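You operate a simulated robot arm through the tools that you are given. There is no shell and no other tool.

You are at the controls of a simulated robot arm. One attempt, no reset.

Task
Beat the neck flat on the anvil block, then turn the chuck once.
Fine: use the mallet and put it back on the ledge; slide the anvil block away before the turn. Where these are worked on the way, their far stop is far enough and under half their travel is too little: anvil block.

Only the result counts: the job must be done as asked and must still hold three seconds after the hand-in. Knocking over, shifting, dropping, spilling or breaking anything else fails it.

Robot
A 6-joint arm with a two-finger gripper, fixed in place. Base frame: the origin is on the floor under the middle of its stand, x ahead of it, y to its left, z up. Units: m, rad, N and s.
With the tool pointing down near the work surface it reaches from about 0.54 to 0.8 m from the base axis. Its first joint turns from -2.897 to 2.897 rad. Payload 1.66 kg.
The tool frame sits at the grasp point between the pads (the TCP): z along the fingers, y along the line on which they close. The tips reach 0.016 m beyond it. The gripper opens to 0.111 m; its body begins 0.104 m behind the TCP.
Orientation is told as [roll, pitch, yaw] about the base's x, y, z axes, in that order, counted from this pose: with the fingers straight down and closing along the base's y, the tool's x points along the base's -x, its y along +y and its z along -z.

Tools
- The arm moves only by the tool drive_tool. Its argument "series" is a list that holds one entry, the list of rows, each a list of 7 numbers: the shift along the base's x, y, z in units of 50 mm (1.0 is 50 mm), then the turn, a rotation vector about the base's x, y, z in units of 4 degrees (1.0 is 4 degrees), then the closure, from 0 (fully open) to 1 (shut). In form: [[[x, y, z, ax, ay, az, fingers], ...]]. A call has 1 to 20 rows; each row shifts and turns the commanded pose from where the row before left it. A call with a number of a shift or a turn outside -1 to 1 is refused whole. Each row takes 0.2 s and may step no farther than 0.05 m and 0.15 rad from the row before; otherwise, or with a gripper value out of range, the whole call is refused. Where a pose cannot be reached the arm comes as near as it can. A force on the tool above 60 N (or 10 N above the force at the start of the call, whichever is more), or a blocked arm, ends the call early, and 0.2 s more pass. Each finger travels about 0.1698 m/s and halts on what it meets, pressing with about 27 N; the grip force reading is that of the motor and also rises with nothing between the fingers. The clock runs only during rows and for 0.2 s after the last one: add rows that do not move to give the fingers time. It gives the time, the measured TCP pose, the force on the tool (base axes), the opening and the grip force at its end, in the units of the frame above (readings bear some noise), with the torque about the TCP (base axes, N m) and any sound that the robot's microphone picked up, and new pictures: "views" is both (left out), scene, wrist or none.
- Cameras (640 x 400 px; columns grow to the right, rows downward): "scene" is fixed at [0.0477, -0.4994, 1.4192]; the picture's right is [0.71, -0.71, 0.00], its down [-0.23, -0.23, -0.95] and it looks along [0.67, 0.67, -0.32] (base axes); focal length 311 px, centre (320, 200). "wrist" rides on the gripper at [0.07, 0.014, -0.143] in the tool frame; the picture's right is [-0.19, 0.98, 0.00], its down [-0.87, -0.17, -0.47] and it looks along [-0.46, -0.09, 0.88] (tool axes); focal length 230 px, centre (320, 200).
- raise_lower(by): moves the trunk up (or, below 0, down) by that many m; the arm rides with it, the base frame stays. It gives what a move gives, with no picture.
- pixel_to_xyz(camera, pixels): for up to 12 pixels [column, row] of the newest picture of that camera ("zoom" is the newest enlarged one), the place [x, y, z] in the base frame of the surface seen there, good to about 0.002 m. It takes no simulated time.
- inspect(camera, box): a new picture of the part [left, top, right, bottom] of that camera's present view, enlarged. It takes no simulated time.
- hand_in(): hands the job in; it is judged then, once.

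Open the gripper and draw the arm clear of the work before you hand the job in, unless the task says otherwise.

The tools are called after "Request:" by a JSON object that holds its "op" and its "data". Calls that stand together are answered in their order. drive_tool: Moves the arm, as the interface text tells. Its arguments: {"type":"object","properties":{"series":{"type":"array"},"views":{"type":"string","enum":["both","scene","wrist","none"]}},"required":["series"]} The other tools are called the same way: raise_lower (by) moves the trunk up or down; pixel_to_xyz (camera, pixels) gives the place of the surface under pixels of a picture; inspect (camera, box) takes an enlarged picture of a part of a camera's view; hand_in () hands the job in.

At the start:

```text
clock: 0.0
position: [0.4947, 0.1476, 1.3554]
tcp_rot: [0.001, 0.0, 0.0]
contact_force: [-0.3, -0.1, 0.3]
torque: [0.0, 0.01, -0.02]
opening: 0.1109
grasp_force: 0.1
trunk travel left (down, up): [-0.125, 0.465]
```

scene: 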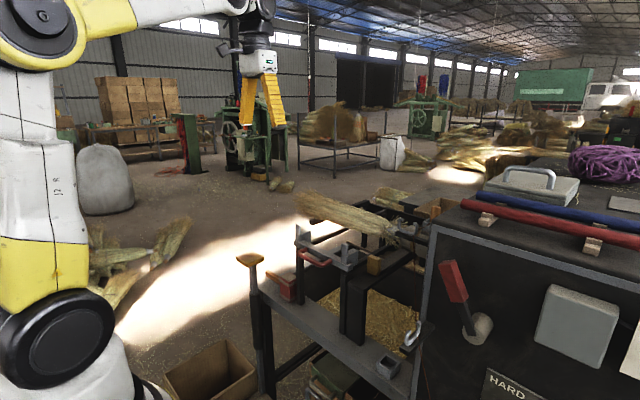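
wrist: 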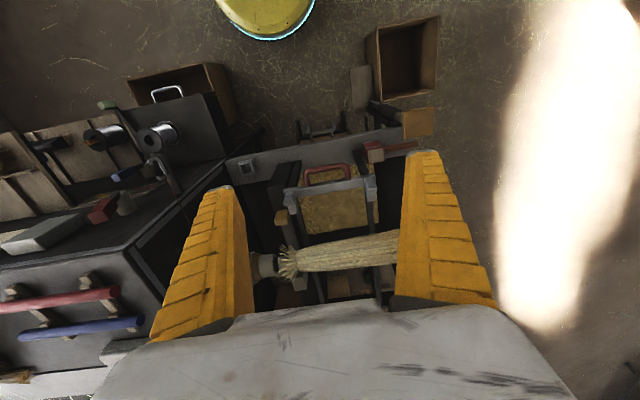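

I start by looking at the work area around (370,260) in the scene view and the middle of the wrist view in enlarged pictures.

Request:
{"op": "inspect", "data": {"camera": "scene", "box": [220, 170, 460, 320]}}

Request:
{"op": "inspect", "data": {"camera": "wrist", "box": [210, 80, 450, 320]}}

Request:
{"op": "inspect", "data": {"camera": "scene", "box": [220, 240, 460, 400]}}

```text
2.67 times, centred on (340, 245) of scene
```

zoom: 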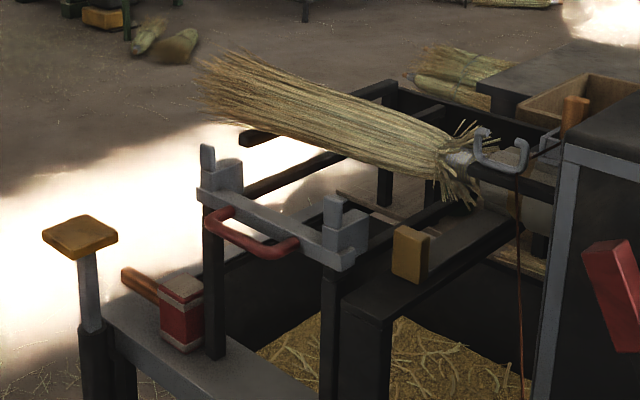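

```text
1.67 times, centred on (330, 200) of wrist
```

zoom: 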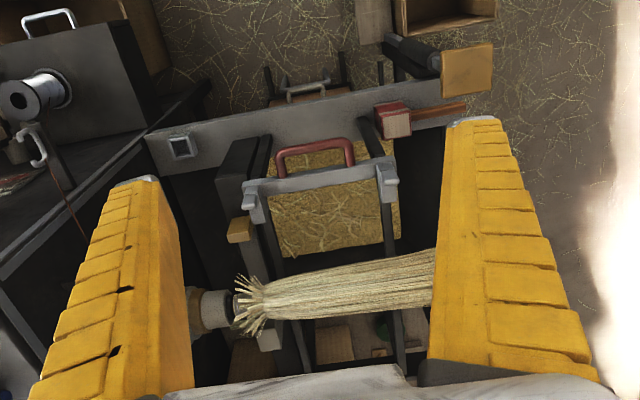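

```text
2.50 times, centred on (340, 320) of scene
```

zoom: 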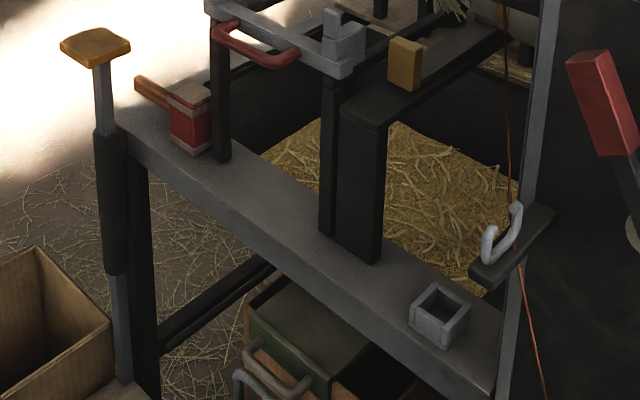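

The broom bundle with its neck at about (395,232), the mallet at (285,285), a wooden knob at (375,262) and the red-handled carriage at (315,255) are seen; I measure where they are.

Request:
{"op": "pixel_to_xyz", "data": {"camera": "scene", "pixels": [[300, 205], [350, 222], [390, 233], [375, 262], [289, 288], [275, 278], [318, 258], [303, 232], [345, 250], [250, 260], [388, 367], [412, 335]]}}

Request:
{"op": "pixel_to_xyz", "data": {"camera": "wrist", "pixels": [[265, 265], [285, 262], [310, 257], [350, 252], [390, 245], [300, 217], [279, 217], [325, 175], [375, 153], [400, 146], [290, 190], [370, 185]]}}

Request:
{"op": "inspect", "data": {"camera": "scene", "box": [350, 190, 450, 290]}}

Request:
{"op": "inspect", "data": {"camera": "wrist", "box": [220, 170, 420, 320]}}

```text
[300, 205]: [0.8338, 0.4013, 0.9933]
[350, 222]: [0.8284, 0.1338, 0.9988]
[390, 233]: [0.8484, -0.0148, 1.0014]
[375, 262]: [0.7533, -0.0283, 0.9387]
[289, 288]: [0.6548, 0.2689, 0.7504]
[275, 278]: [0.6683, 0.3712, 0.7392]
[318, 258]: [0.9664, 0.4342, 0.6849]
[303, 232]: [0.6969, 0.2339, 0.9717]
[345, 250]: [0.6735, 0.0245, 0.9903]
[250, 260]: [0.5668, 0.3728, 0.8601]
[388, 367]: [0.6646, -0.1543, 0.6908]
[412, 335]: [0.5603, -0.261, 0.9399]
```

```text
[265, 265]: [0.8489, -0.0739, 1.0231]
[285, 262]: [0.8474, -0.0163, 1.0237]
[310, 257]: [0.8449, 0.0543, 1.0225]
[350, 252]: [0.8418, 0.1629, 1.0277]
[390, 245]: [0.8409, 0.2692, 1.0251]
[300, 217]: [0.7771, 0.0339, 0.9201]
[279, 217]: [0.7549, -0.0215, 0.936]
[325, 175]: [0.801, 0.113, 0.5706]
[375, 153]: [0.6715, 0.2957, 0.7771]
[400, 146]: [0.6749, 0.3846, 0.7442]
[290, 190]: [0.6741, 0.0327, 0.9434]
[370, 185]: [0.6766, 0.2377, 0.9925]
```

```text
4.00 times, centred on (400, 240) of scene
```

zoom: 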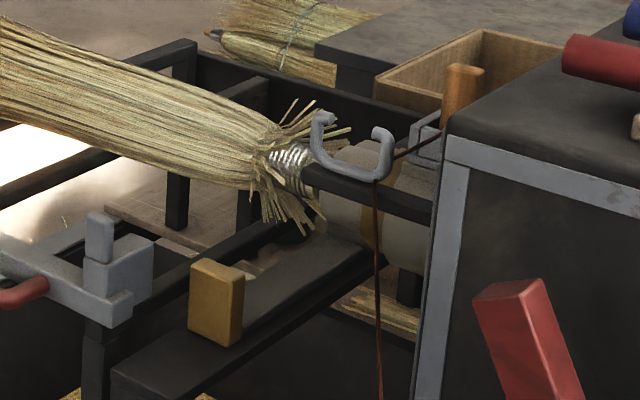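

```text
2.67 times, centred on (320, 245) of wrist
```

zoom: 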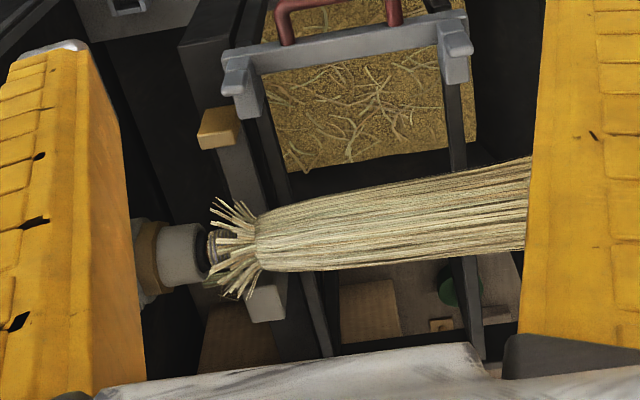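

A grey bar with the yellow knob seems to lie on the black beam and pass under the neck; the chuck is behind at about (265,265) in the wrist view. I look closer at the chuck crank and the mallet.

Request:
{"op": "inspect", "data": {"camera": "scene", "box": [410, 190, 490, 240]}}

Request:
{"op": "inspect", "data": {"camera": "scene", "box": [255, 250, 335, 310]}}

Request:
{"op": "inspect", "data": {"camera": "wrist", "box": [350, 100, 450, 170]}}

Request:
{"op": "inspect", "data": {"camera": "wrist", "box": [230, 200, 330, 310]}}

```text
8.00 times, centred on (450, 215) of scene
```

zoom: 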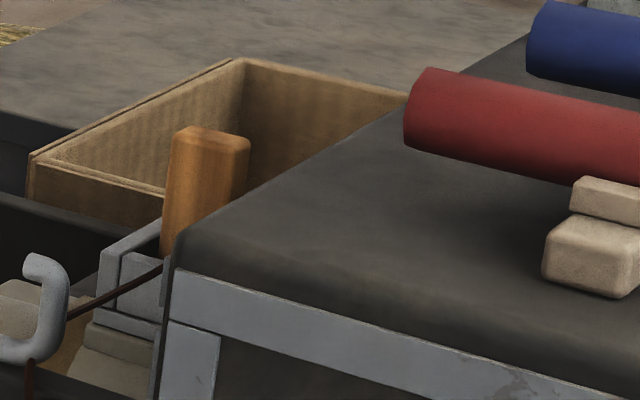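

```text
6.67 times, centred on (295, 280) of scene
```

zoom: 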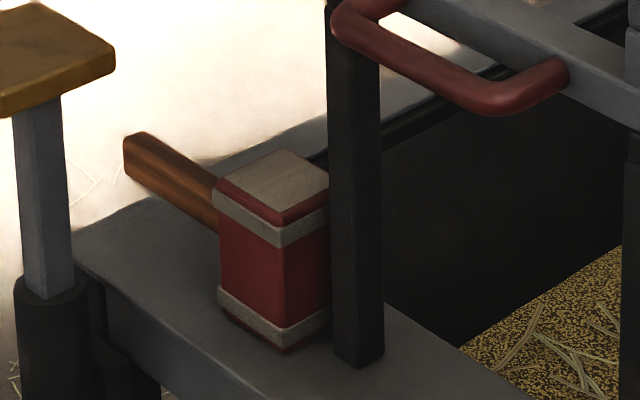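

```text
5.71 times, centred on (400, 135) of wrist
```

zoom: 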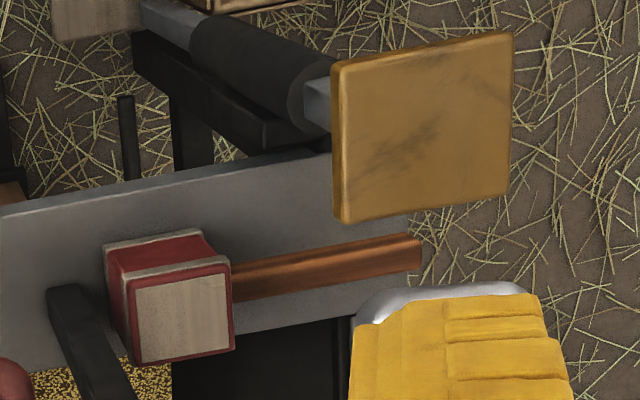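

```text
3.64 times, centred on (280, 255) of wrist
```

zoom: 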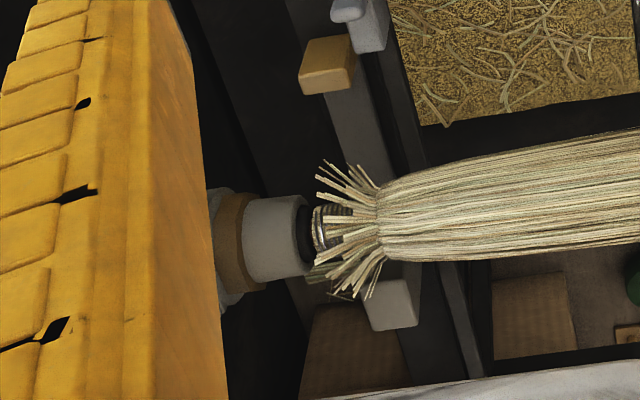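

I measure the chuck parts, the crank-like orange peg at (433,213), the guide hook and the mallet's extent.

Request:
{"op": "pixel_to_xyz", "data": {"camera": "scene", "pixels": [[435, 210], [435, 218], [431, 222], [421, 230], [401, 240], [410, 243], [437, 216], [437, 226], [470, 212], [450, 230], [404, 225], [430, 240]]}}

Request:
{"op": "pixel_to_xyz", "data": {"camera": "wrist", "pixels": [[274, 260], [270, 261], [259, 264], [252, 266], [291, 282], [296, 282], [300, 250], [288, 232], [280, 219], [320, 245], [318, 215], [334, 250]]}}

Request:
{"op": "inspect", "data": {"camera": "scene", "box": [380, 170, 640, 400]}}

Request:
{"op": "inspect", "data": {"camera": "wrist", "box": [0, 60, 260, 400]}}

```text
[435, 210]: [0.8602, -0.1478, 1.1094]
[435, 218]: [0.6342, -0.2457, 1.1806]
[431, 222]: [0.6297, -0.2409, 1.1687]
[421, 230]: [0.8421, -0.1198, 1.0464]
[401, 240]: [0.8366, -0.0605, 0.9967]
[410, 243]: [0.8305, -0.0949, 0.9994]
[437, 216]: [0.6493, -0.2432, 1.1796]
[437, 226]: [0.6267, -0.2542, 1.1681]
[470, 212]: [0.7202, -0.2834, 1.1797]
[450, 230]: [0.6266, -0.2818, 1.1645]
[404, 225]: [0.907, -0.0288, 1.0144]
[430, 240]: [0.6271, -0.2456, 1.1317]
```

```text
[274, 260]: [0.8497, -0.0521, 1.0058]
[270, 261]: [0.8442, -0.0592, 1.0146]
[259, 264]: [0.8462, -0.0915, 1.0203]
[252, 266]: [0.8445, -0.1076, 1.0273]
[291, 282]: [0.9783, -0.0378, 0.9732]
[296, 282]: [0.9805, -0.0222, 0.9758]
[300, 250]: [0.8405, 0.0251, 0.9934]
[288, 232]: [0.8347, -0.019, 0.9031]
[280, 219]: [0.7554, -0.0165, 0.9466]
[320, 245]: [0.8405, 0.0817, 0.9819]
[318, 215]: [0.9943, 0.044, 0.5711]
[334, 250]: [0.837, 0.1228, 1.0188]
```

```text
1.74 times, centred on (510, 285) of scene
```

zoom: 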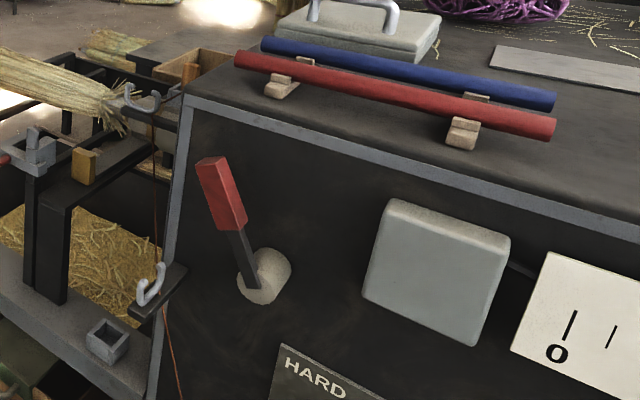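

```text
1.18 times, centred on (130, 230) of wrist
```

zoom: 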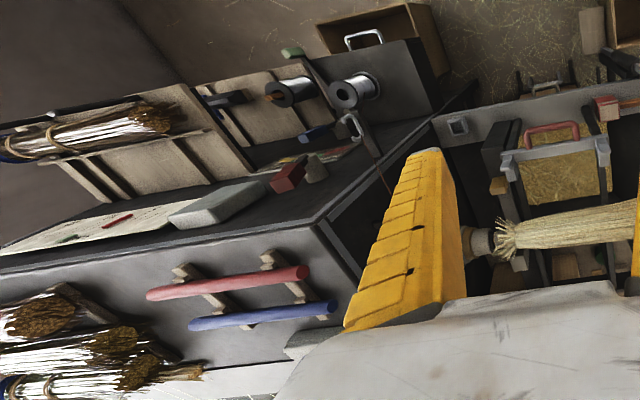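

The cabinet front bears a red lever at (455,285), a plate reading "HARD" and a scale; I read these texts closely.

Request:
{"op": "inspect", "data": {"camera": "scene", "box": [470, 340, 570, 400]}}

Request:
{"op": "inspect", "data": {"camera": "scene", "box": [560, 290, 640, 400]}}

Request:
{"op": "inspect", "data": {"camera": "scene", "box": [425, 245, 525, 345]}}

```text
6.40 times, centred on (520, 370) of scene
```

zoom: 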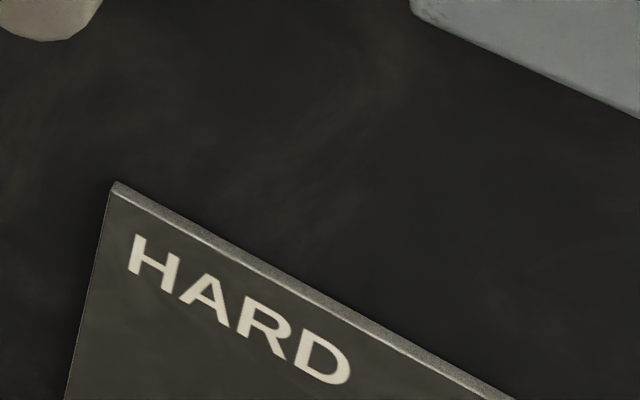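

```text
3.64 times, centred on (600, 345) of scene
```

zoom: 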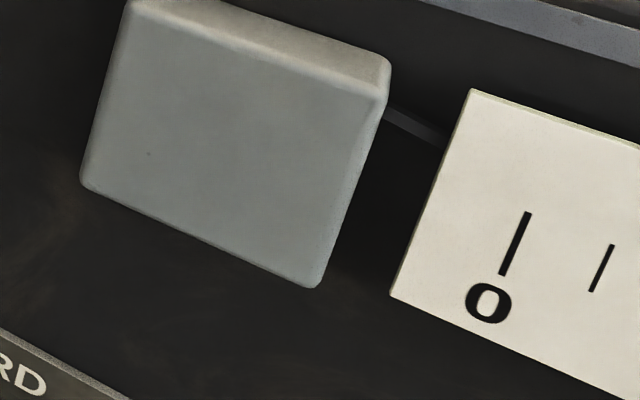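

```text
4.00 times, centred on (475, 295) of scene
```

zoom: 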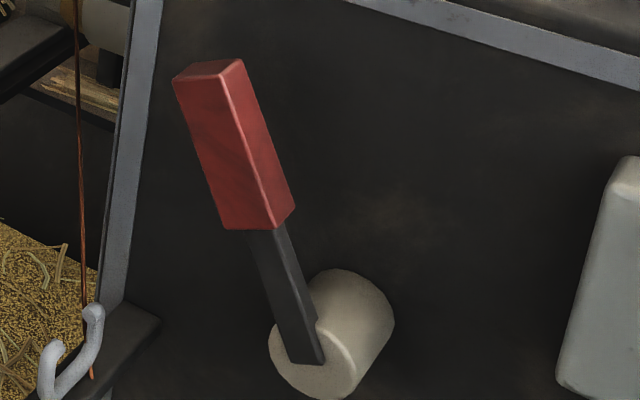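

Nothing else on the panel is named by the task, so I shift the arm sideways above the chuck to view the anvil block and the chuck peg with the wrist camera.

Request:
{"op": "drive_tool", "data": {"series": [[[0.2, -0.8, 0.2, 0, 0, 0, 0], [0.2, -0.8, 0.2, 0, 0, 0, 0], [0.2, -0.8, 0.2, 0, 0, 0, 0], [0.2, -0.8, 0.1, 0, 0, 0, 0], [0.2, -0.8, 0, 0, 0, 0, 0], [0.2, -0.8, 0, 0, 0, 0, 0], [0, 0, 0, 0, 0, 0, 0]]]}}

```text
clock: 1.6
position: [0.5545, -0.0927, 1.3914]
tcp_rot: [-0.001, 0.0, 0.0]
contact_force: [0.8, 0.3, 1.7]
torque: [0.02, -0.02, 0.02]
opening: 0.111
grasp_force: 0.1
trunk travel left (down, up): [-0.125, 0.465]
```

scene: 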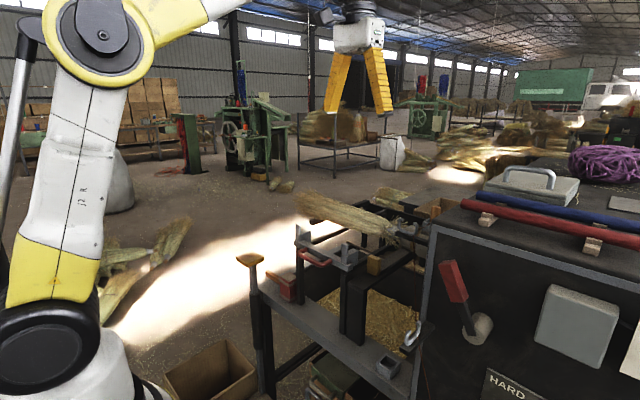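
wrist: 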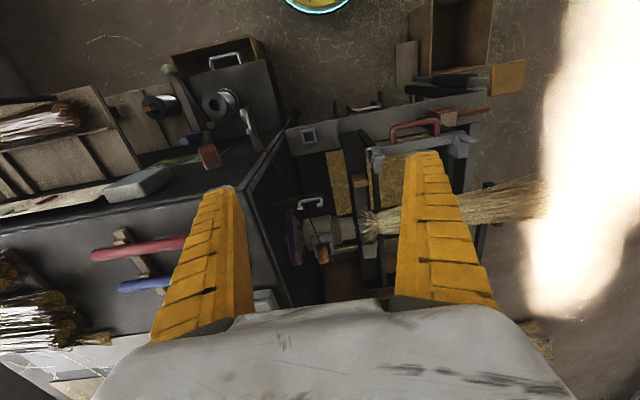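

The view now shows the chuck, peg and grey anvil between the fingers around (340,230); I enlarge it.

Request:
{"op": "inspect", "data": {"camera": "wrist", "box": [270, 150, 420, 300]}}

Request:
{"op": "inspect", "data": {"camera": "wrist", "box": [285, 180, 385, 290]}}

Request:
{"op": "inspect", "data": {"camera": "wrist", "box": [130, 60, 330, 200]}}

```text
2.67 times, centred on (345, 225) of wrist
```

zoom: 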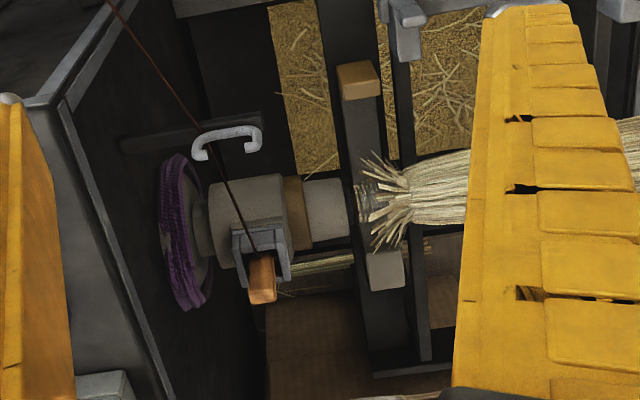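

```text
3.64 times, centred on (335, 235) of wrist
```

zoom: 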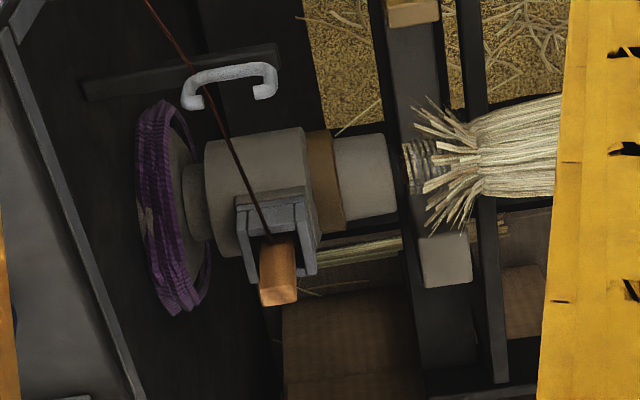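

```text
2.86 times, centred on (230, 130) of wrist
```

zoom: 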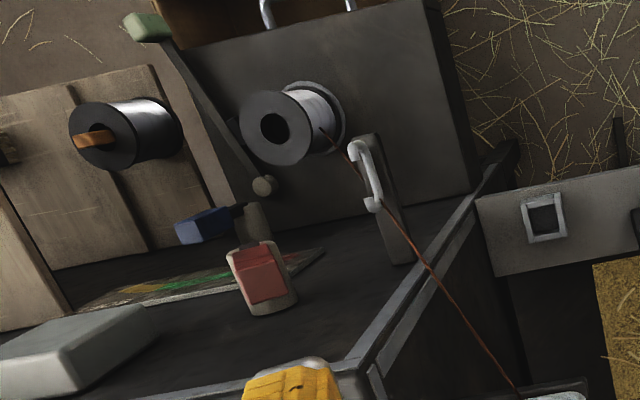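

The anvil's place under the neck is hidden by the straw from above, so I tilt the wrist upward and lower it in front of the rig to look from a low angle.

Request:
{"op": "drive_tool", "data": {"series": [[[0.05, 0.11, -0.5, 0, -1, 0, 0], [0.05, 0.11, -0.5, 0, -1, 0, 0], [0.05, 0.11, -0.5, 0, -1, 0, 0], [0.05, 0.11, -0.5, 0, -1, 0, 0], [0.05, 0.11, -0.5, 0, -1, 0, 0], [0.05, 0.11, -0.5, 0, -1, 0, 0], [0.05, 0.11, -0.5, 0, -1, 0, 0], [0.05, 0.11, -0.5, 0, -1, 0, 0], [0.05, 0.11, -0.5, 0, -1, 0, 0], [0.05, 0.11, -0.5, 0, -1, 0, 0], [0.05, 0.11, -0.5, 0, -1, 0, 0], [0, 0, 0, 0, 0, 0, 0]]]}}

```text
clock: 4.2
position: [0.5813, -0.0327, 1.1162]
tcp_rot: [0.001, -0.771, 0.0]
contact_force: [0.2, -0.6, -0.2]
torque: [-0.02, 0.03, 0.01]
opening: 0.1109
grasp_force: 0.0
trunk travel left (down, up): [-0.125, 0.465]
```

scene: 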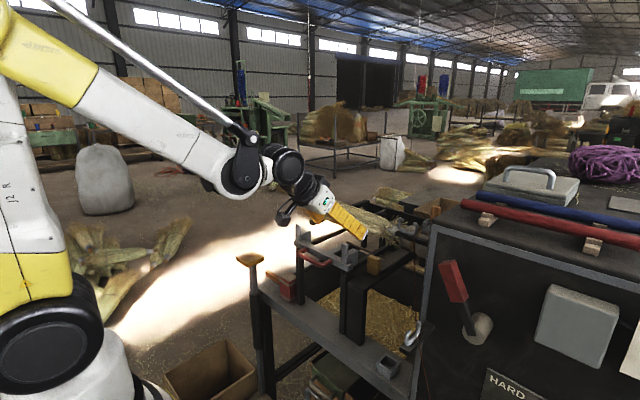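
wrist: 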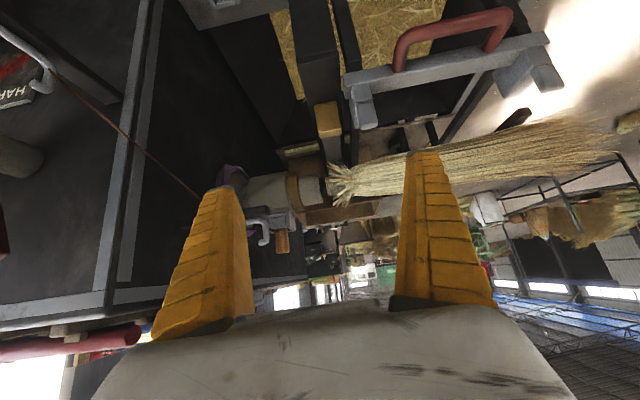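

From this low viewpoint (picture inverted) the knob is at (327,118) and the neck at (330,185); I enlarge it.

Request:
{"op": "inspect", "data": {"camera": "wrist", "box": [240, 80, 420, 260]}}

Request:
{"op": "inspect", "data": {"camera": "wrist", "box": [290, 90, 380, 220]}}

Request:
{"op": "pixel_to_xyz", "data": {"camera": "wrist", "pixels": [[327, 118], [325, 100], [325, 145], [340, 180], [330, 205], [360, 205], [300, 190], [270, 190], [282, 240], [265, 225], [320, 160], [318, 60]]}}

```text
2.22 times, centred on (330, 170) of wrist
```

zoom: 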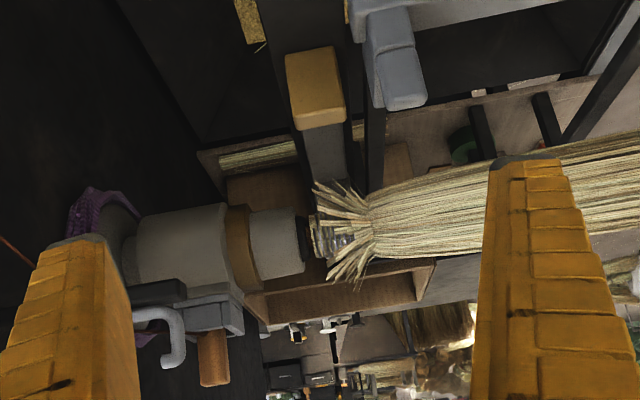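

```text
3.08 times, centred on (335, 155) of wrist
```

zoom: 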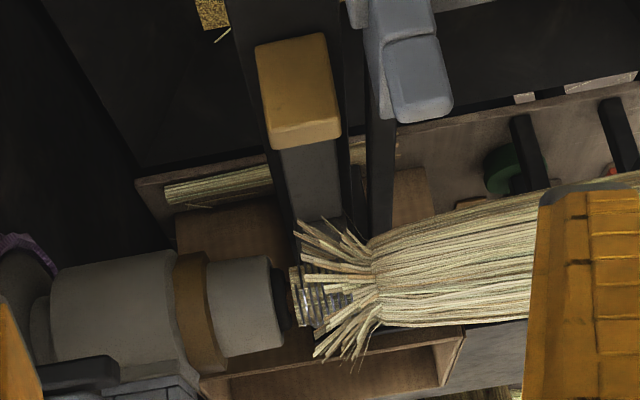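

```text
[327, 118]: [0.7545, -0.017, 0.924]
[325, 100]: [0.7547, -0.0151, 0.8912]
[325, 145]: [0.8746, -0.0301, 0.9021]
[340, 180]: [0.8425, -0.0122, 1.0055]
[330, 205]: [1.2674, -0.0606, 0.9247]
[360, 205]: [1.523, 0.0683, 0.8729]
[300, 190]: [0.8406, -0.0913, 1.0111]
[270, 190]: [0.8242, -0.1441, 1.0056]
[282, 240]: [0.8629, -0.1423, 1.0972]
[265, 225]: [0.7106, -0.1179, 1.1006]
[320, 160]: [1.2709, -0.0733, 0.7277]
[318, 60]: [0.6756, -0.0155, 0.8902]
```

The grey slab behind the knob seems to link it with the light block seen at about (0.98,-0.03,0.975); I raise the arm and look from more directly above.

Request:
{"op": "drive_tool", "data": {"series": [[[0.1, -0.04, 0.6, 0, 1, 0, 0], [0.2, -0.04, 0.6, 0, 1, 0, 0], [0.3, -0.04, 0.6, 0, 1, 0, 0], [0.35, -0.04, 0.5, 0, 1, 0, 0], [0.35, -0.04, 0.5, 0, 1, 0, 0], [0.35, -0.04, 0.5, 0, 1, 0, 0], [0.35, -0.04, 0.4, 0, 1, 0, 0], [0.35, -0.04, 0.4, 0, 1, 0, 0], [0.35, -0.04, 0.3, 0, 1, 0, 0], [0.35, 0, 0.3, 0, 1, 0, 0], [0.35, 0, 0.2, 0, 1, 0, 0], [0, 0, 0, 0, 0, 0, 0]]]}}

```text
clock: 6.8
position: [0.6827, -0.0472, 1.3196]
tcp_rot: [-0.001, 0.002, -0.002]
contact_force: [0.4, -0.3, 1.2]
torque: [0.01, 0.04, -0.01]
opening: 0.1113
grasp_force: 0.0
out of reach, approached as far as the arm can: row 10, 11
trunk travel left (down, up): [-0.125, 0.465]
```

scene: 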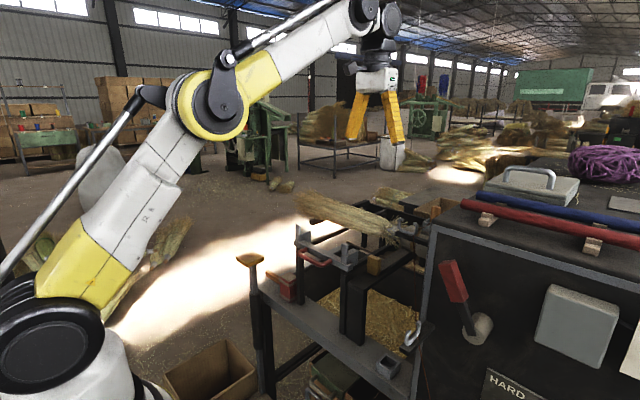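
wrist: 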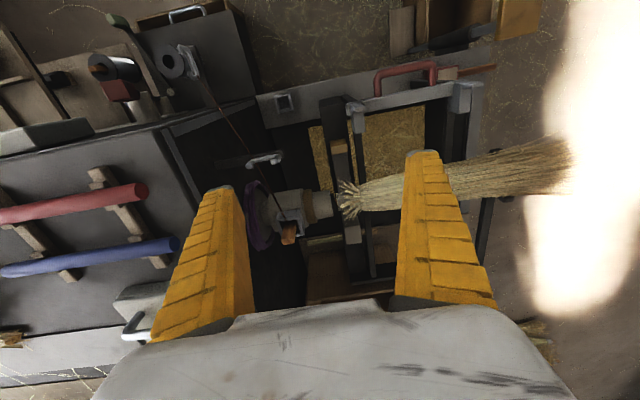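

Reach is limited at this height, so raising the trunk later may help. I enlarge the region around the neck from this steeper view.

Request:
{"op": "inspect", "data": {"camera": "wrist", "box": [290, 90, 410, 290]}}

Request:
{"op": "inspect", "data": {"camera": "wrist", "box": [230, 150, 370, 280]}}

Request:
{"op": "pixel_to_xyz", "data": {"camera": "wrist", "pixels": [[338, 146], [342, 165], [345, 175], [335, 120], [353, 232], [353, 250], [352, 225], [330, 95], [287, 232], [265, 160], [258, 215], [310, 205]]}}

```text
2.00 times, centred on (350, 190) of wrist
```

zoom: 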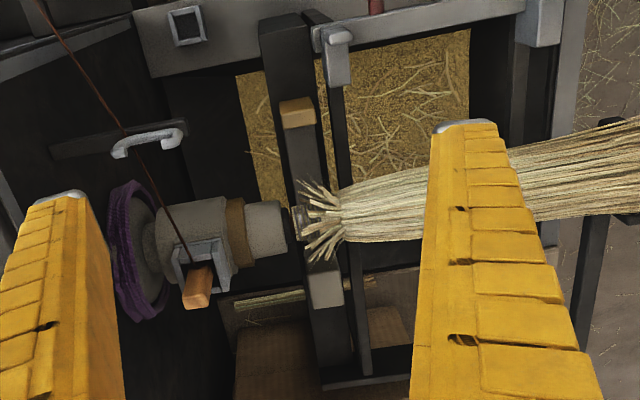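

```text
3.08 times, centred on (300, 215) of wrist
```

zoom: 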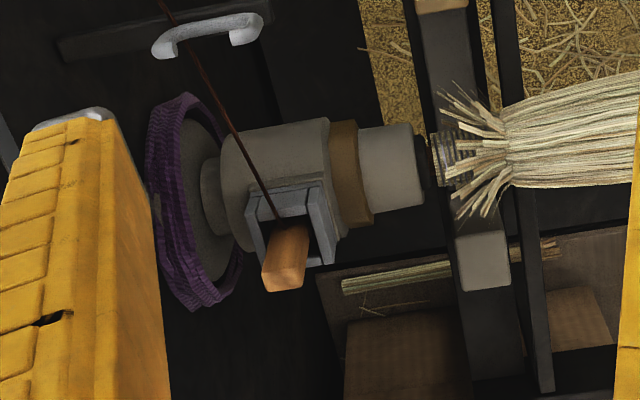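

```text
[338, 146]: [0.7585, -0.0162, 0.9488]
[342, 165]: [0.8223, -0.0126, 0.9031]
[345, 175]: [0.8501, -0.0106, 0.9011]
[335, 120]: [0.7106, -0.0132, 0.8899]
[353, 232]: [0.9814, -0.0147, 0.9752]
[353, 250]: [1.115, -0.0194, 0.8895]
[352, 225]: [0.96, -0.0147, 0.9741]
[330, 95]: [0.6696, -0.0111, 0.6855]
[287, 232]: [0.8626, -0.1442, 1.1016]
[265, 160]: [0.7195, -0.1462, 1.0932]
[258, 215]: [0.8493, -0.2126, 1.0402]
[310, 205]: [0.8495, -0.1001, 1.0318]
```

The beam top is z≈0.89, the slab 0.902, the light anvil block top 0.975 at x≈0.96–0.98, so the anvil now sits behind the neck (x≈0.848). I go a bit lower and closer to study the chuck peg.

Request:
{"op": "drive_tool", "data": {"series": [[[0.2, -0.4, -0.6, 0, 0, 0, 0], [0.2, -0.4, -0.6, 0, 0, 0, 0], [0.2, -0.3, -0.6, 0, 0, 0, 0], [0, 0, 0, 0, 0, 0, 0]]], "views": "wrist"}}

```text
clock: 7.8
position: [0.7136, -0.0999, 1.2301]
tcp_rot: [-0.001, 0.0, 0.0]
contact_force: [-0.3, -0.2, 0.5]
torque: [0.04, 0.01, 0.01]
opening: 0.1107
grasp_force: 0.0
trunk travel left (down, up): [-0.125, 0.465]
```

wrist: 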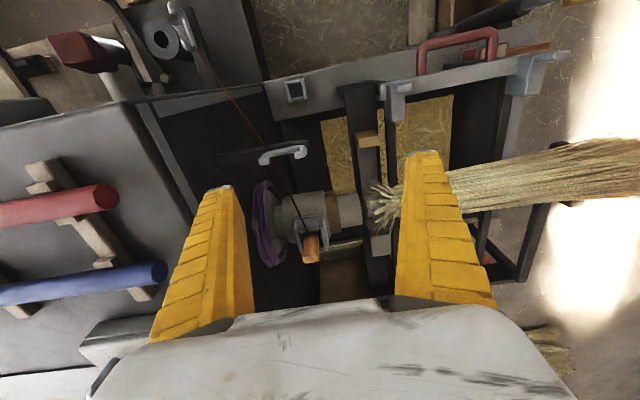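

The chuck with its peg at (311,247) is now centred; I enlarge and measure.

Request:
{"op": "inspect", "data": {"camera": "wrist", "box": [245, 170, 405, 290]}}

Request:
{"op": "pixel_to_xyz", "data": {"camera": "wrist", "pixels": [[311, 240], [311, 252], [312, 258], [300, 230], [325, 225], [310, 205], [335, 205], [350, 205], [280, 215], [265, 220], [283, 150], [373, 245]]}}

Request:
{"op": "inspect", "data": {"camera": "wrist", "box": [280, 200, 350, 270]}}

```text
3.33 times, centred on (325, 230) of wrist
```

zoom: 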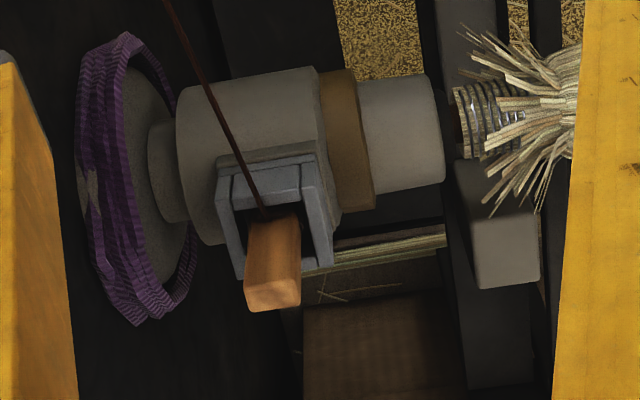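

```text
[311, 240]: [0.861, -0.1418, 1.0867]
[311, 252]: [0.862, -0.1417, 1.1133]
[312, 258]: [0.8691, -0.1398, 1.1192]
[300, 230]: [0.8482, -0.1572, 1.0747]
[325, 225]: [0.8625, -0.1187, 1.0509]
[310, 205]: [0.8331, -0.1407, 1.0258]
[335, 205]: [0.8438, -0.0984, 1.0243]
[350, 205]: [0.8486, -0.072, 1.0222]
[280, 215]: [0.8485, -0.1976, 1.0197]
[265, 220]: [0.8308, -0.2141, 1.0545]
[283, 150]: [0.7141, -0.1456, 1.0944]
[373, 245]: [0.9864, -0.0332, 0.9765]
```

```text
5.71 times, centred on (315, 235) of wrist
```

zoom: 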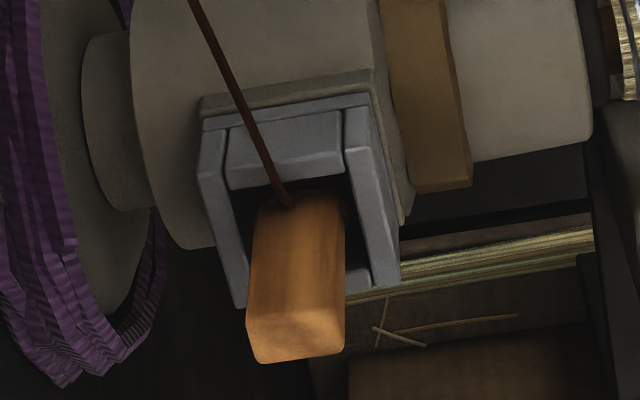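

The orange peg sits in a square socket on the chuck, with the wire led to it. Before acting I look at the cabinet front panel, as its lever and scale may be tied to the chuck.

Request:
{"op": "drive_tool", "data": {"series": [[[-0.6, -0.3, 0.8, 0, 0, -1, 0], [-0.6, -0.5, 0.6, 0, 0, -1, 0], [-0.6, -0.5, 0.2, 0, 0, -1, 0], [-0.6, -0.5, 0, 0, 0, -1, 0], [-0.6, -0.5, 0, 0, 0, -1, 0], [-0.6, -0.5, 0, 0, 0, -1, 0], [-0.6, -0.5, 0, 0, 0, -1, 0], [-0.5, -0.5, 0, 0, 0, -1, 0], [0, 0, 0, -0.53, -0.848, 0, 0], [0, 0, 0, -0.53, -0.848, 0, 0], [0, 0, 0, -0.53, -0.848, 0, 0], [0, 0, 0, -0.53, -0.848, 0, 0], [0, 0, 0, -0.53, -0.848, 0, 0], [0, 0, 0, -0.53, -0.848, 0, 0], [0, 0, 0, -0.53, -0.848, 0, 0], [0, 0, 0, -0.53, -0.848, 0, 0], [0, 0, 0, 0, 0, 0, 0]]]}}

```text
refused: row 1 steps farther than a row can; nothing moved
```

The first row was too long; I shorten it and send the same move.

Request:
{"op": "drive_tool", "data": {"series": [[[-0.4, -0.2, 0.8, 0, 0, -1, 0], [-0.5, -0.5, 0.6, 0, 0, -1, 0], [-0.6, -0.5, 0.2, 0, 0, -1, 0], [-0.6, -0.5, 0, 0, 0, -1, 0], [-0.6, -0.5, 0, 0, 0, -1, 0], [-0.6, -0.5, 0, 0, 0, -1, 0], [-0.6, -0.5, 0, 0, 0, -1, 0], [-0.7, -0.5, 0, 0, 0, -1, 0], [0, 0, 0, -0.53, -0.848, 0, 0], [0, 0, 0, -0.53, -0.848, 0, 0], [0, 0, 0, -0.53, -0.848, 0, 0], [0, 0, 0, -0.53, -0.848, 0, 0], [0, 0, 0, -0.53, -0.848, 0, 0], [0, 0, 0, -0.53, -0.848, 0, 0], [0, 0, 0, -0.53, -0.848, 0, 0], [0, 0, 0, -0.53, -0.848, 0, 0], [0, 0, 0, 0, 0, 0, 0]]]}}

```text
clock: 11.4
position: [0.4835, -0.2845, 1.3125]
tcp_rot: [0.0, -0.559, -0.559]
contact_force: [0.2, -0.2, 0.6]
torque: [0.04, -0.02, -0.01]
opening: 0.1111
grasp_force: 0.1
trunk travel left (down, up): [-0.125, 0.465]
```

scene: 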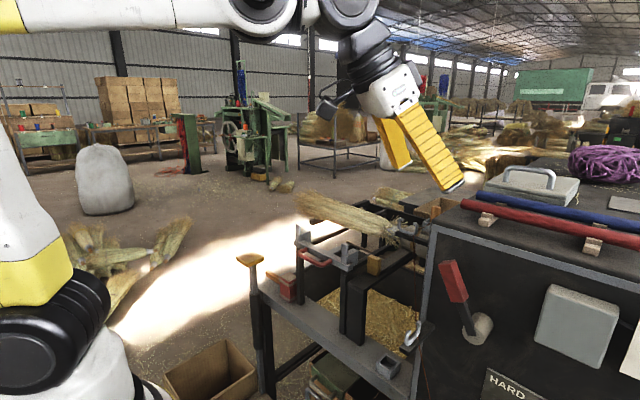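
wrist: 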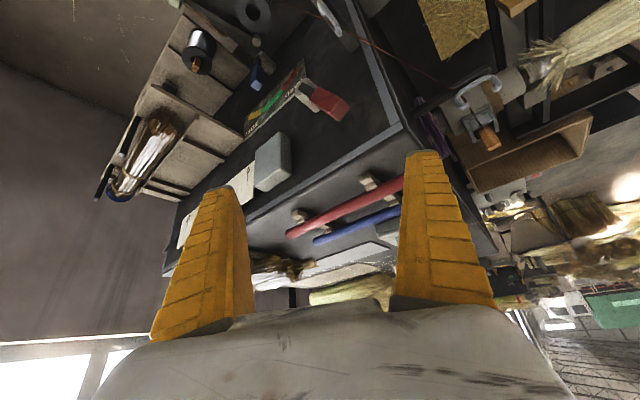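

I enlarge the panel region, where a coloured scale plate beside the red lever is seen at about (285,95).

Request:
{"op": "inspect", "data": {"camera": "wrist", "box": [200, 40, 360, 220]}}

Request:
{"op": "inspect", "data": {"camera": "wrist", "box": [440, 50, 540, 170]}}

Request:
{"op": "inspect", "data": {"camera": "wrist", "box": [160, 0, 360, 120]}}

```text
2.22 times, centred on (280, 130) of wrist
```

zoom: 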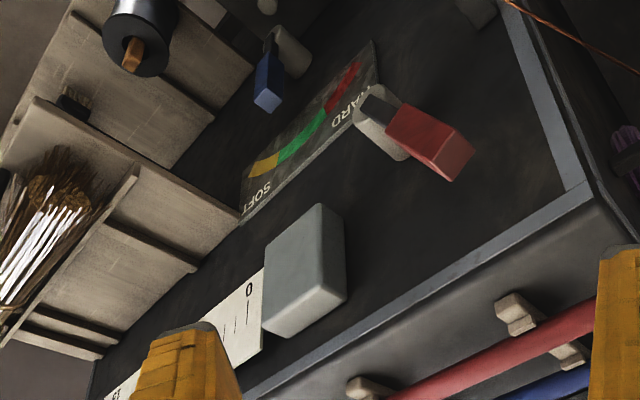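

```text
3.33 times, centred on (490, 110) of wrist
```

zoom: 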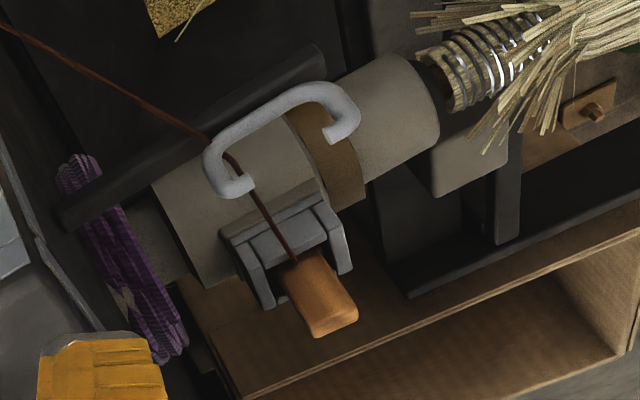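

```text
3.20 times, centred on (260, 60) of wrist
```

zoom: 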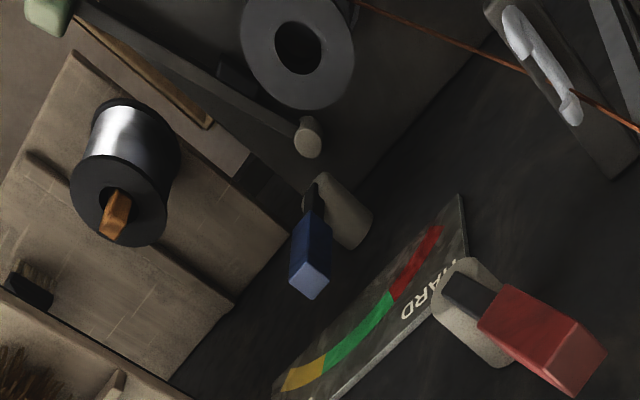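

The panel holds only tension gauges and levers not named in the task, so I leave them. I swing back left and look closely at the mallet and the pad next to it.

Request:
{"op": "drive_tool", "data": {"series": [[[0, 0.7, 0, 0.53, 0.848, 0, 0], [0, 0.7, 0, 0.53, 0.848, 0, 0], [0, 0.7, 0, 0.53, 0.848, 0, 0], [0, 0.7, 0, 0.53, 0.848, 0, 0], [0, 0.7, 0, 0.53, 0.848, 0, 0], [0, 0.7, 0, 0.53, 0.848, 0, 0], [0, 0.7, 0, 0.53, 0.848, 0, 0], [0, 0.7, 0, 0.53, 0.848, 0, 0], [0, 0.8, 0, 0, 0, 1, 0], [0, 0.8, 0, 0, 0, 1, 0], [0, 0.8, -0.4, 0, 0, 1, 0], [0, 0.8, -0.5, 0, 0, 1, 0], [0, 0.8, -0.6, 0, 0, 1, 0], [0, 0.8, -0.6, 0, 0, 1, 0], [0.2, 0.8, -0.6, 0, 0, 1, 0], [0.2, 0.8, -0.6, 0, 0, 1, 0], [0, 0, -0.5, 0, 0, 0, 0], [0, 0, 0, 0, 0, 0, 0]]]}}

```text
refused: row 15 steps farther than a row can; nothing moved
```

Row 15 was slightly too long; I trim it and resend.

Request:
{"op": "drive_tool", "data": {"series": [[[0, 0.7, 0, 0.53, 0.848, 0, 0], [0, 0.7, 0, 0.53, 0.848, 0, 0], [0, 0.7, 0, 0.53, 0.848, 0, 0], [0, 0.7, 0, 0.53, 0.848, 0, 0], [0, 0.7, 0, 0.53, 0.848, 0, 0], [0, 0.7, 0, 0.53, 0.848, 0, 0], [0, 0.7, 0, 0.53, 0.848, 0, 0], [0, 0.7, 0, 0.53, 0.848, 0, 0], [0, 0.8, 0, 0, 0, 1, 0], [0, 0.8, 0, 0, 0, 1, 0], [0, 0.8, -0.4, 0, 0, 1, 0], [0, 0.8, -0.5, 0, 0, 1, 0], [0, 0.8, -0.5, 0, 0, 1, 0], [0, 0.8, -0.5, 0, 0, 1, 0], [0.1, 0.8, -0.5, 0, 0, 1, 0], [0.1, 0.8, -0.5, 0, 0, 1, 0], [0, 0, -0.8, 0, 0, 0, 0], [0, 0, 0, 0, 0, 0, 0]]]}}

```text
clock: 15.2
position: [0.4947, 0.3129, 1.1249]
tcp_rot: [-0.002, 0.001, -0.003]
contact_force: [1.0, -0.5, 0.3]
torque: [0.04, -0.02, -0.01]
opening: 0.1109
grasp_force: 0.1
trunk travel left (down, up): [-0.125, 0.465]
```

scene: 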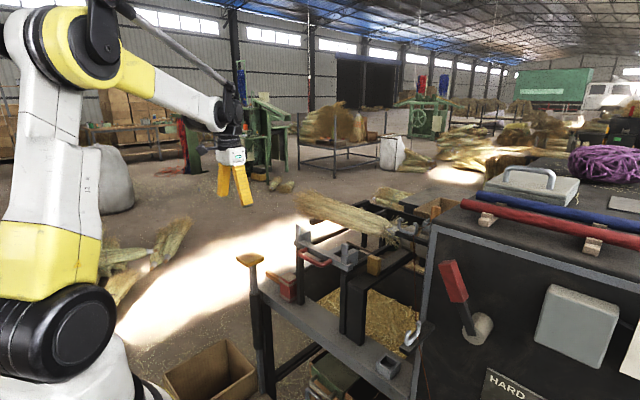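
wrist: 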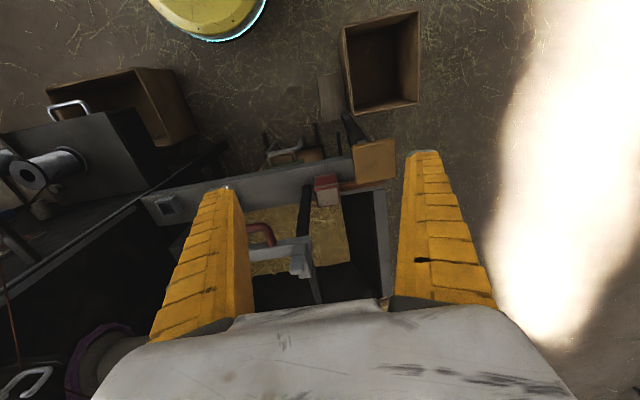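

The mallet is at about (326,190) and the pad at (374,160); I enlarge and measure their edges.

Request:
{"op": "inspect", "data": {"camera": "wrist", "box": [290, 120, 410, 240]}}

Request:
{"op": "pixel_to_xyz", "data": {"camera": "wrist", "pixels": [[317, 192], [338, 190], [328, 203], [327, 188], [316, 179], [337, 177], [350, 187], [382, 180], [365, 184], [356, 145], [392, 143], [393, 176]]}}

Request:
{"op": "pixel_to_xyz", "data": {"camera": "wrist", "pixels": [[358, 178], [394, 160], [355, 160], [305, 195], [300, 260], [298, 270], [310, 250], [270, 240], [264, 225], [290, 180], [350, 177], [375, 240]]}}

```text
3.33 times, centred on (350, 180) of wrist
```

zoom: 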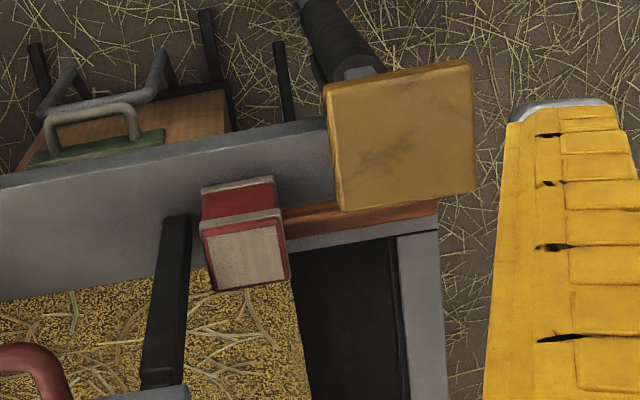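

```text
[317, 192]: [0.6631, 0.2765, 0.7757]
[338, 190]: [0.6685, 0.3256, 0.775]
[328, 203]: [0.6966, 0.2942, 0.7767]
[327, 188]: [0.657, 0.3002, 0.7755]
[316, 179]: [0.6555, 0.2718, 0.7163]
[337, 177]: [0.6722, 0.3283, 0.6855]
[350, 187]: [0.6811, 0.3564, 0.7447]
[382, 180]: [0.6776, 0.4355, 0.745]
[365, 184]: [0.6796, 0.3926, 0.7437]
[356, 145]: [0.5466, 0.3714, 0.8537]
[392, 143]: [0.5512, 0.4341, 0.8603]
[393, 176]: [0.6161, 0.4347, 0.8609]
```

```text
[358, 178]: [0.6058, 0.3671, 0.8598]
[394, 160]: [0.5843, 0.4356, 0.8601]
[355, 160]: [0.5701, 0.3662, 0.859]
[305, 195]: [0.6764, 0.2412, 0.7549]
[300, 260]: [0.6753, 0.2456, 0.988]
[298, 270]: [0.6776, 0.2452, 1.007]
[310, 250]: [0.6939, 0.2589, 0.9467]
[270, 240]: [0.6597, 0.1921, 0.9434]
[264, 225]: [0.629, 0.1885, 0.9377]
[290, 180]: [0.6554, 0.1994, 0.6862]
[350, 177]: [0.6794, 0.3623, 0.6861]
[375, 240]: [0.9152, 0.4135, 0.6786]
```

The mallet head spans x 0.655–0.70, y 0.274–0.327, z 0.686–0.776 with the handle along +y at z≈0.73; the pad edge lies at x≈0.617. Now I measure knob, carriage fork and neck edges in an enlarged scene picture.

Request:
{"op": "inspect", "data": {"camera": "scene", "box": [330, 210, 440, 290]}}

```text
5.00 times, centred on (385, 250) of scene
```

zoom: 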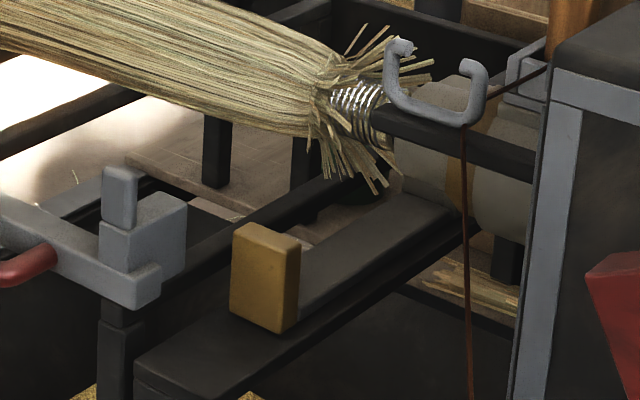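

I query the knob, carriage fork, slab, beam end and neck points in this zoom.

Request:
{"op": "pixel_to_xyz", "data": {"camera": "zoom", "pixels": [[238, 230], [270, 255], [272, 325], [290, 290], [297, 250], [265, 232], [240, 300], [182, 205], [155, 270], [118, 172], [150, 200], [145, 370]]}}

Request:
{"op": "pixel_to_xyz", "data": {"camera": "zoom", "pixels": [[345, 95], [360, 110], [368, 125], [375, 95], [340, 155], [370, 185], [345, 250], [380, 235], [230, 330], [405, 45], [470, 120], [420, 185]]}}

```text
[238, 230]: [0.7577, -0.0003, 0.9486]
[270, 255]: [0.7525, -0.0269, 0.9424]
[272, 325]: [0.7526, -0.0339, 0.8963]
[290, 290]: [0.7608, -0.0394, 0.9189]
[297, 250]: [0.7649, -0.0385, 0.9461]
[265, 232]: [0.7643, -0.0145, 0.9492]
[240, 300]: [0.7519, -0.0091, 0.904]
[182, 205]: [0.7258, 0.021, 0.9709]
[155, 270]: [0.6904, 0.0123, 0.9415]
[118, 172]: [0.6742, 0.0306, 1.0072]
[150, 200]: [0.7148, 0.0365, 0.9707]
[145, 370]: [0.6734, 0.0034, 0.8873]
```

```text
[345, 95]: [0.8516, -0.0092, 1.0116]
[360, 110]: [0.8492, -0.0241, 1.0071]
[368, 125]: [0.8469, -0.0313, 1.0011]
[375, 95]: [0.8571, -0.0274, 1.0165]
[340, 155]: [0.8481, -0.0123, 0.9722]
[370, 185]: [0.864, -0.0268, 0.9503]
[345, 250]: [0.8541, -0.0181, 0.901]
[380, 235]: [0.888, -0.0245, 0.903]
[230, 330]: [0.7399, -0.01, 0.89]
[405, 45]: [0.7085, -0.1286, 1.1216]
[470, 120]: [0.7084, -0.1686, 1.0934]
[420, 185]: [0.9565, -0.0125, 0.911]
```

The knob spans x 0.752–0.778, y -0.039–0.0, z 0.90–0.949, with the carriage fork only 12 mm left of it, so I must grip it along x. I go above it with the tool yawed by -90°.

Request:
{"op": "drive_tool", "data": {"series": [[[0.2, -0.33, 0.05, 0, 0, -1, 0], [0.2, -0.33, 0.05, 0, 0, -1, 0], [0.2, -0.33, 0.05, 0, 0, -1, 0], [0.2, -0.33, 0.05, 0, 0, -1, 0], [0.2, -0.33, 0.05, 0, 0, -1, 0], [0.2, -0.33, 0, 0, 0, -1, 0], [0.2, -0.33, 0, 0, 0, -1, 0], [0.2, -0.33, 0, 0, 0, -1, 0], [0.2, -0.33, 0, 0, 0, -1, 0], [0.2, -0.33, 0, 0, 0, -1, 0], [0.2, -0.33, 0, 0, 0, -1, 0], [0.2, -0.33, 0, 0, 0, -1, 0], [0.2, -0.33, 0, 0, 0, -1, 0], [0.2, -0.33, 0, 0, 0, -1, 0], [0.2, -0.33, 0, 0, 0, -1, 0], [0.2, -0.33, 0, 0, 0, -1, 0], [0.2, -0.33, 0, 0, 0, -1, 0], [0.2, -0.33, 0, 0, 0, -1, 0], [0.2, -0.33, 0, 0, 0, -1, 0], [0.2, -0.33, 0, 0, 0, -1, 0]]]}}

Request:
{"op": "drive_tool", "data": {"series": [[[0, -0.05, 0, 0, 0, -1, 0], [0, 0, 0, 0, 0, -1, 0], [0, 0, 0, 0, 0, -0.5, 0], [0, 0, 0, 0, -1, 0, 0.64], [0, 0, 0, 0, -1, 0, 0.64], [0, 0, 0, 0, -1, 0, 0.64], [0, 0, 0, 0, -1, 0, 0.64], [0, 0, 0, 0, -1, 0, 0.64], [0, 0, 0, 0, 0, 0, 0.64]]]}}

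```text
clock: 19.4
position: [0.6956, -0.0146, 1.1408]
tcp_rot: [0.001, 0.0, -1.398]
contact_force: [0.7, 0.6, 0.1]
torque: [-0.01, 0.03, -0.03]
opening: 0.111
grasp_force: 0.0
trunk travel left (down, up): [-0.125, 0.465]
```

scene: 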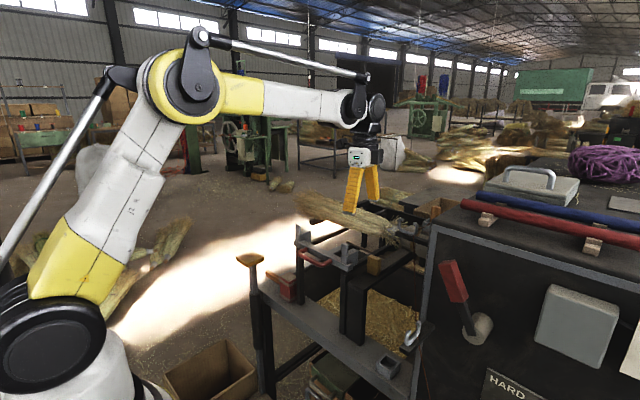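
wrist: 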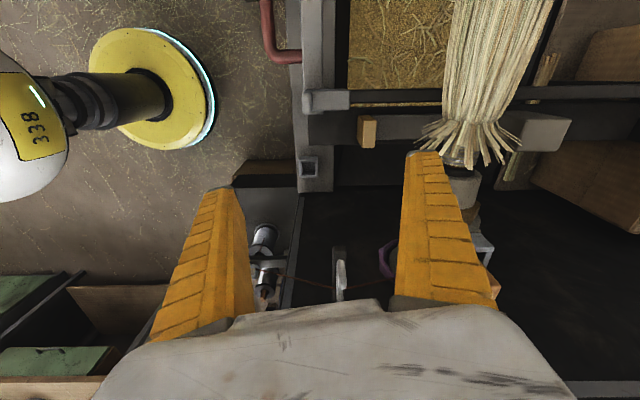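

```text
clock: 21.4
position: [0.6931, -0.018, 1.1395]
tcp_rot: [0.351, -0.001, -1.572]
contact_force: [0.3, 0.4, -0.1]
torque: [0.03, -0.03, 0.01]
opening: 0.0425
grasp_force: 1.3
trunk travel left (down, up): [-0.125, 0.465]
```

scene: 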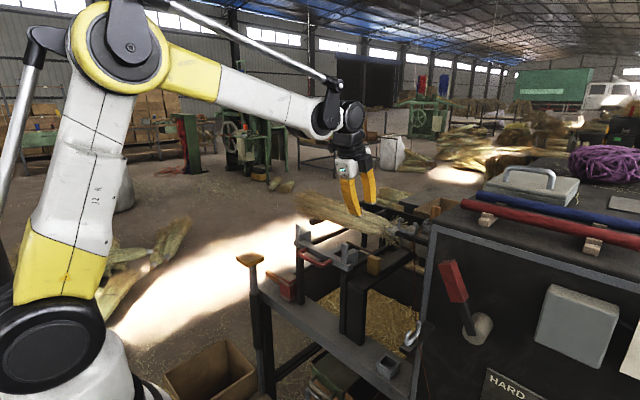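
wrist: 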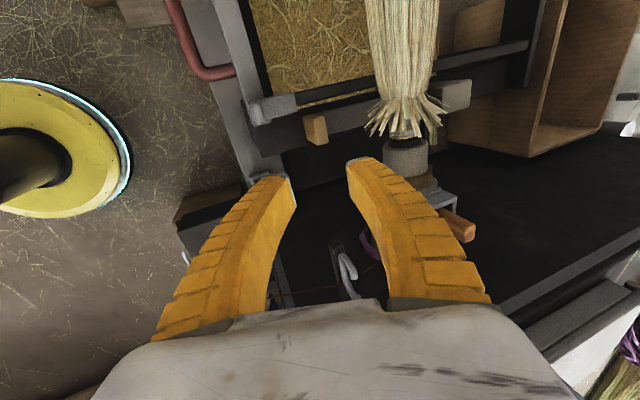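

This view shows the light block beyond the neck at about (455,95) with the knob at (316,128); I enlarge and measure the anvil and neck.

Request:
{"op": "inspect", "data": {"camera": "wrist", "box": [280, 60, 500, 220]}}

Request:
{"op": "pixel_to_xyz", "data": {"camera": "wrist", "pixels": [[445, 90], [467, 85], [467, 105], [445, 108], [316, 128], [308, 120], [326, 118], [407, 135], [405, 155], [352, 118], [405, 60], [375, 60]]}}

```text
2.50 times, centred on (390, 140) of wrist
```

zoom: 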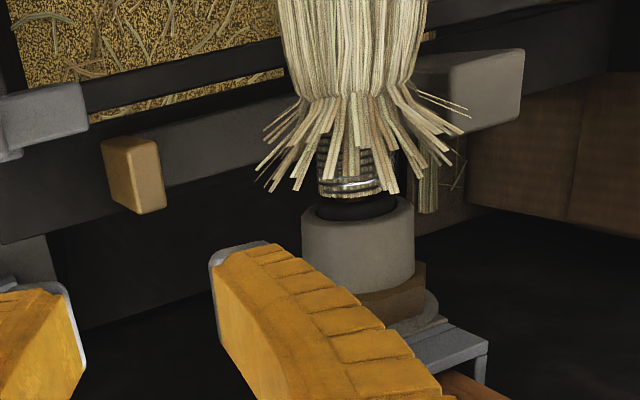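

```text
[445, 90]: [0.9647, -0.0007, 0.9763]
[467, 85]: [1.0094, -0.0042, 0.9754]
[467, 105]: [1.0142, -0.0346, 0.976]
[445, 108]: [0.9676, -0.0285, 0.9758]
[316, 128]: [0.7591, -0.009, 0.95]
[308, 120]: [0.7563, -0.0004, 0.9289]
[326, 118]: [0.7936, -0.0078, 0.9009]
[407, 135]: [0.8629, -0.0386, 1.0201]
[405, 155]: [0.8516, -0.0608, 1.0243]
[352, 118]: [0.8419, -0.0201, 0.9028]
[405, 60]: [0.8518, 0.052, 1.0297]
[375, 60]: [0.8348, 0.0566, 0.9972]
```

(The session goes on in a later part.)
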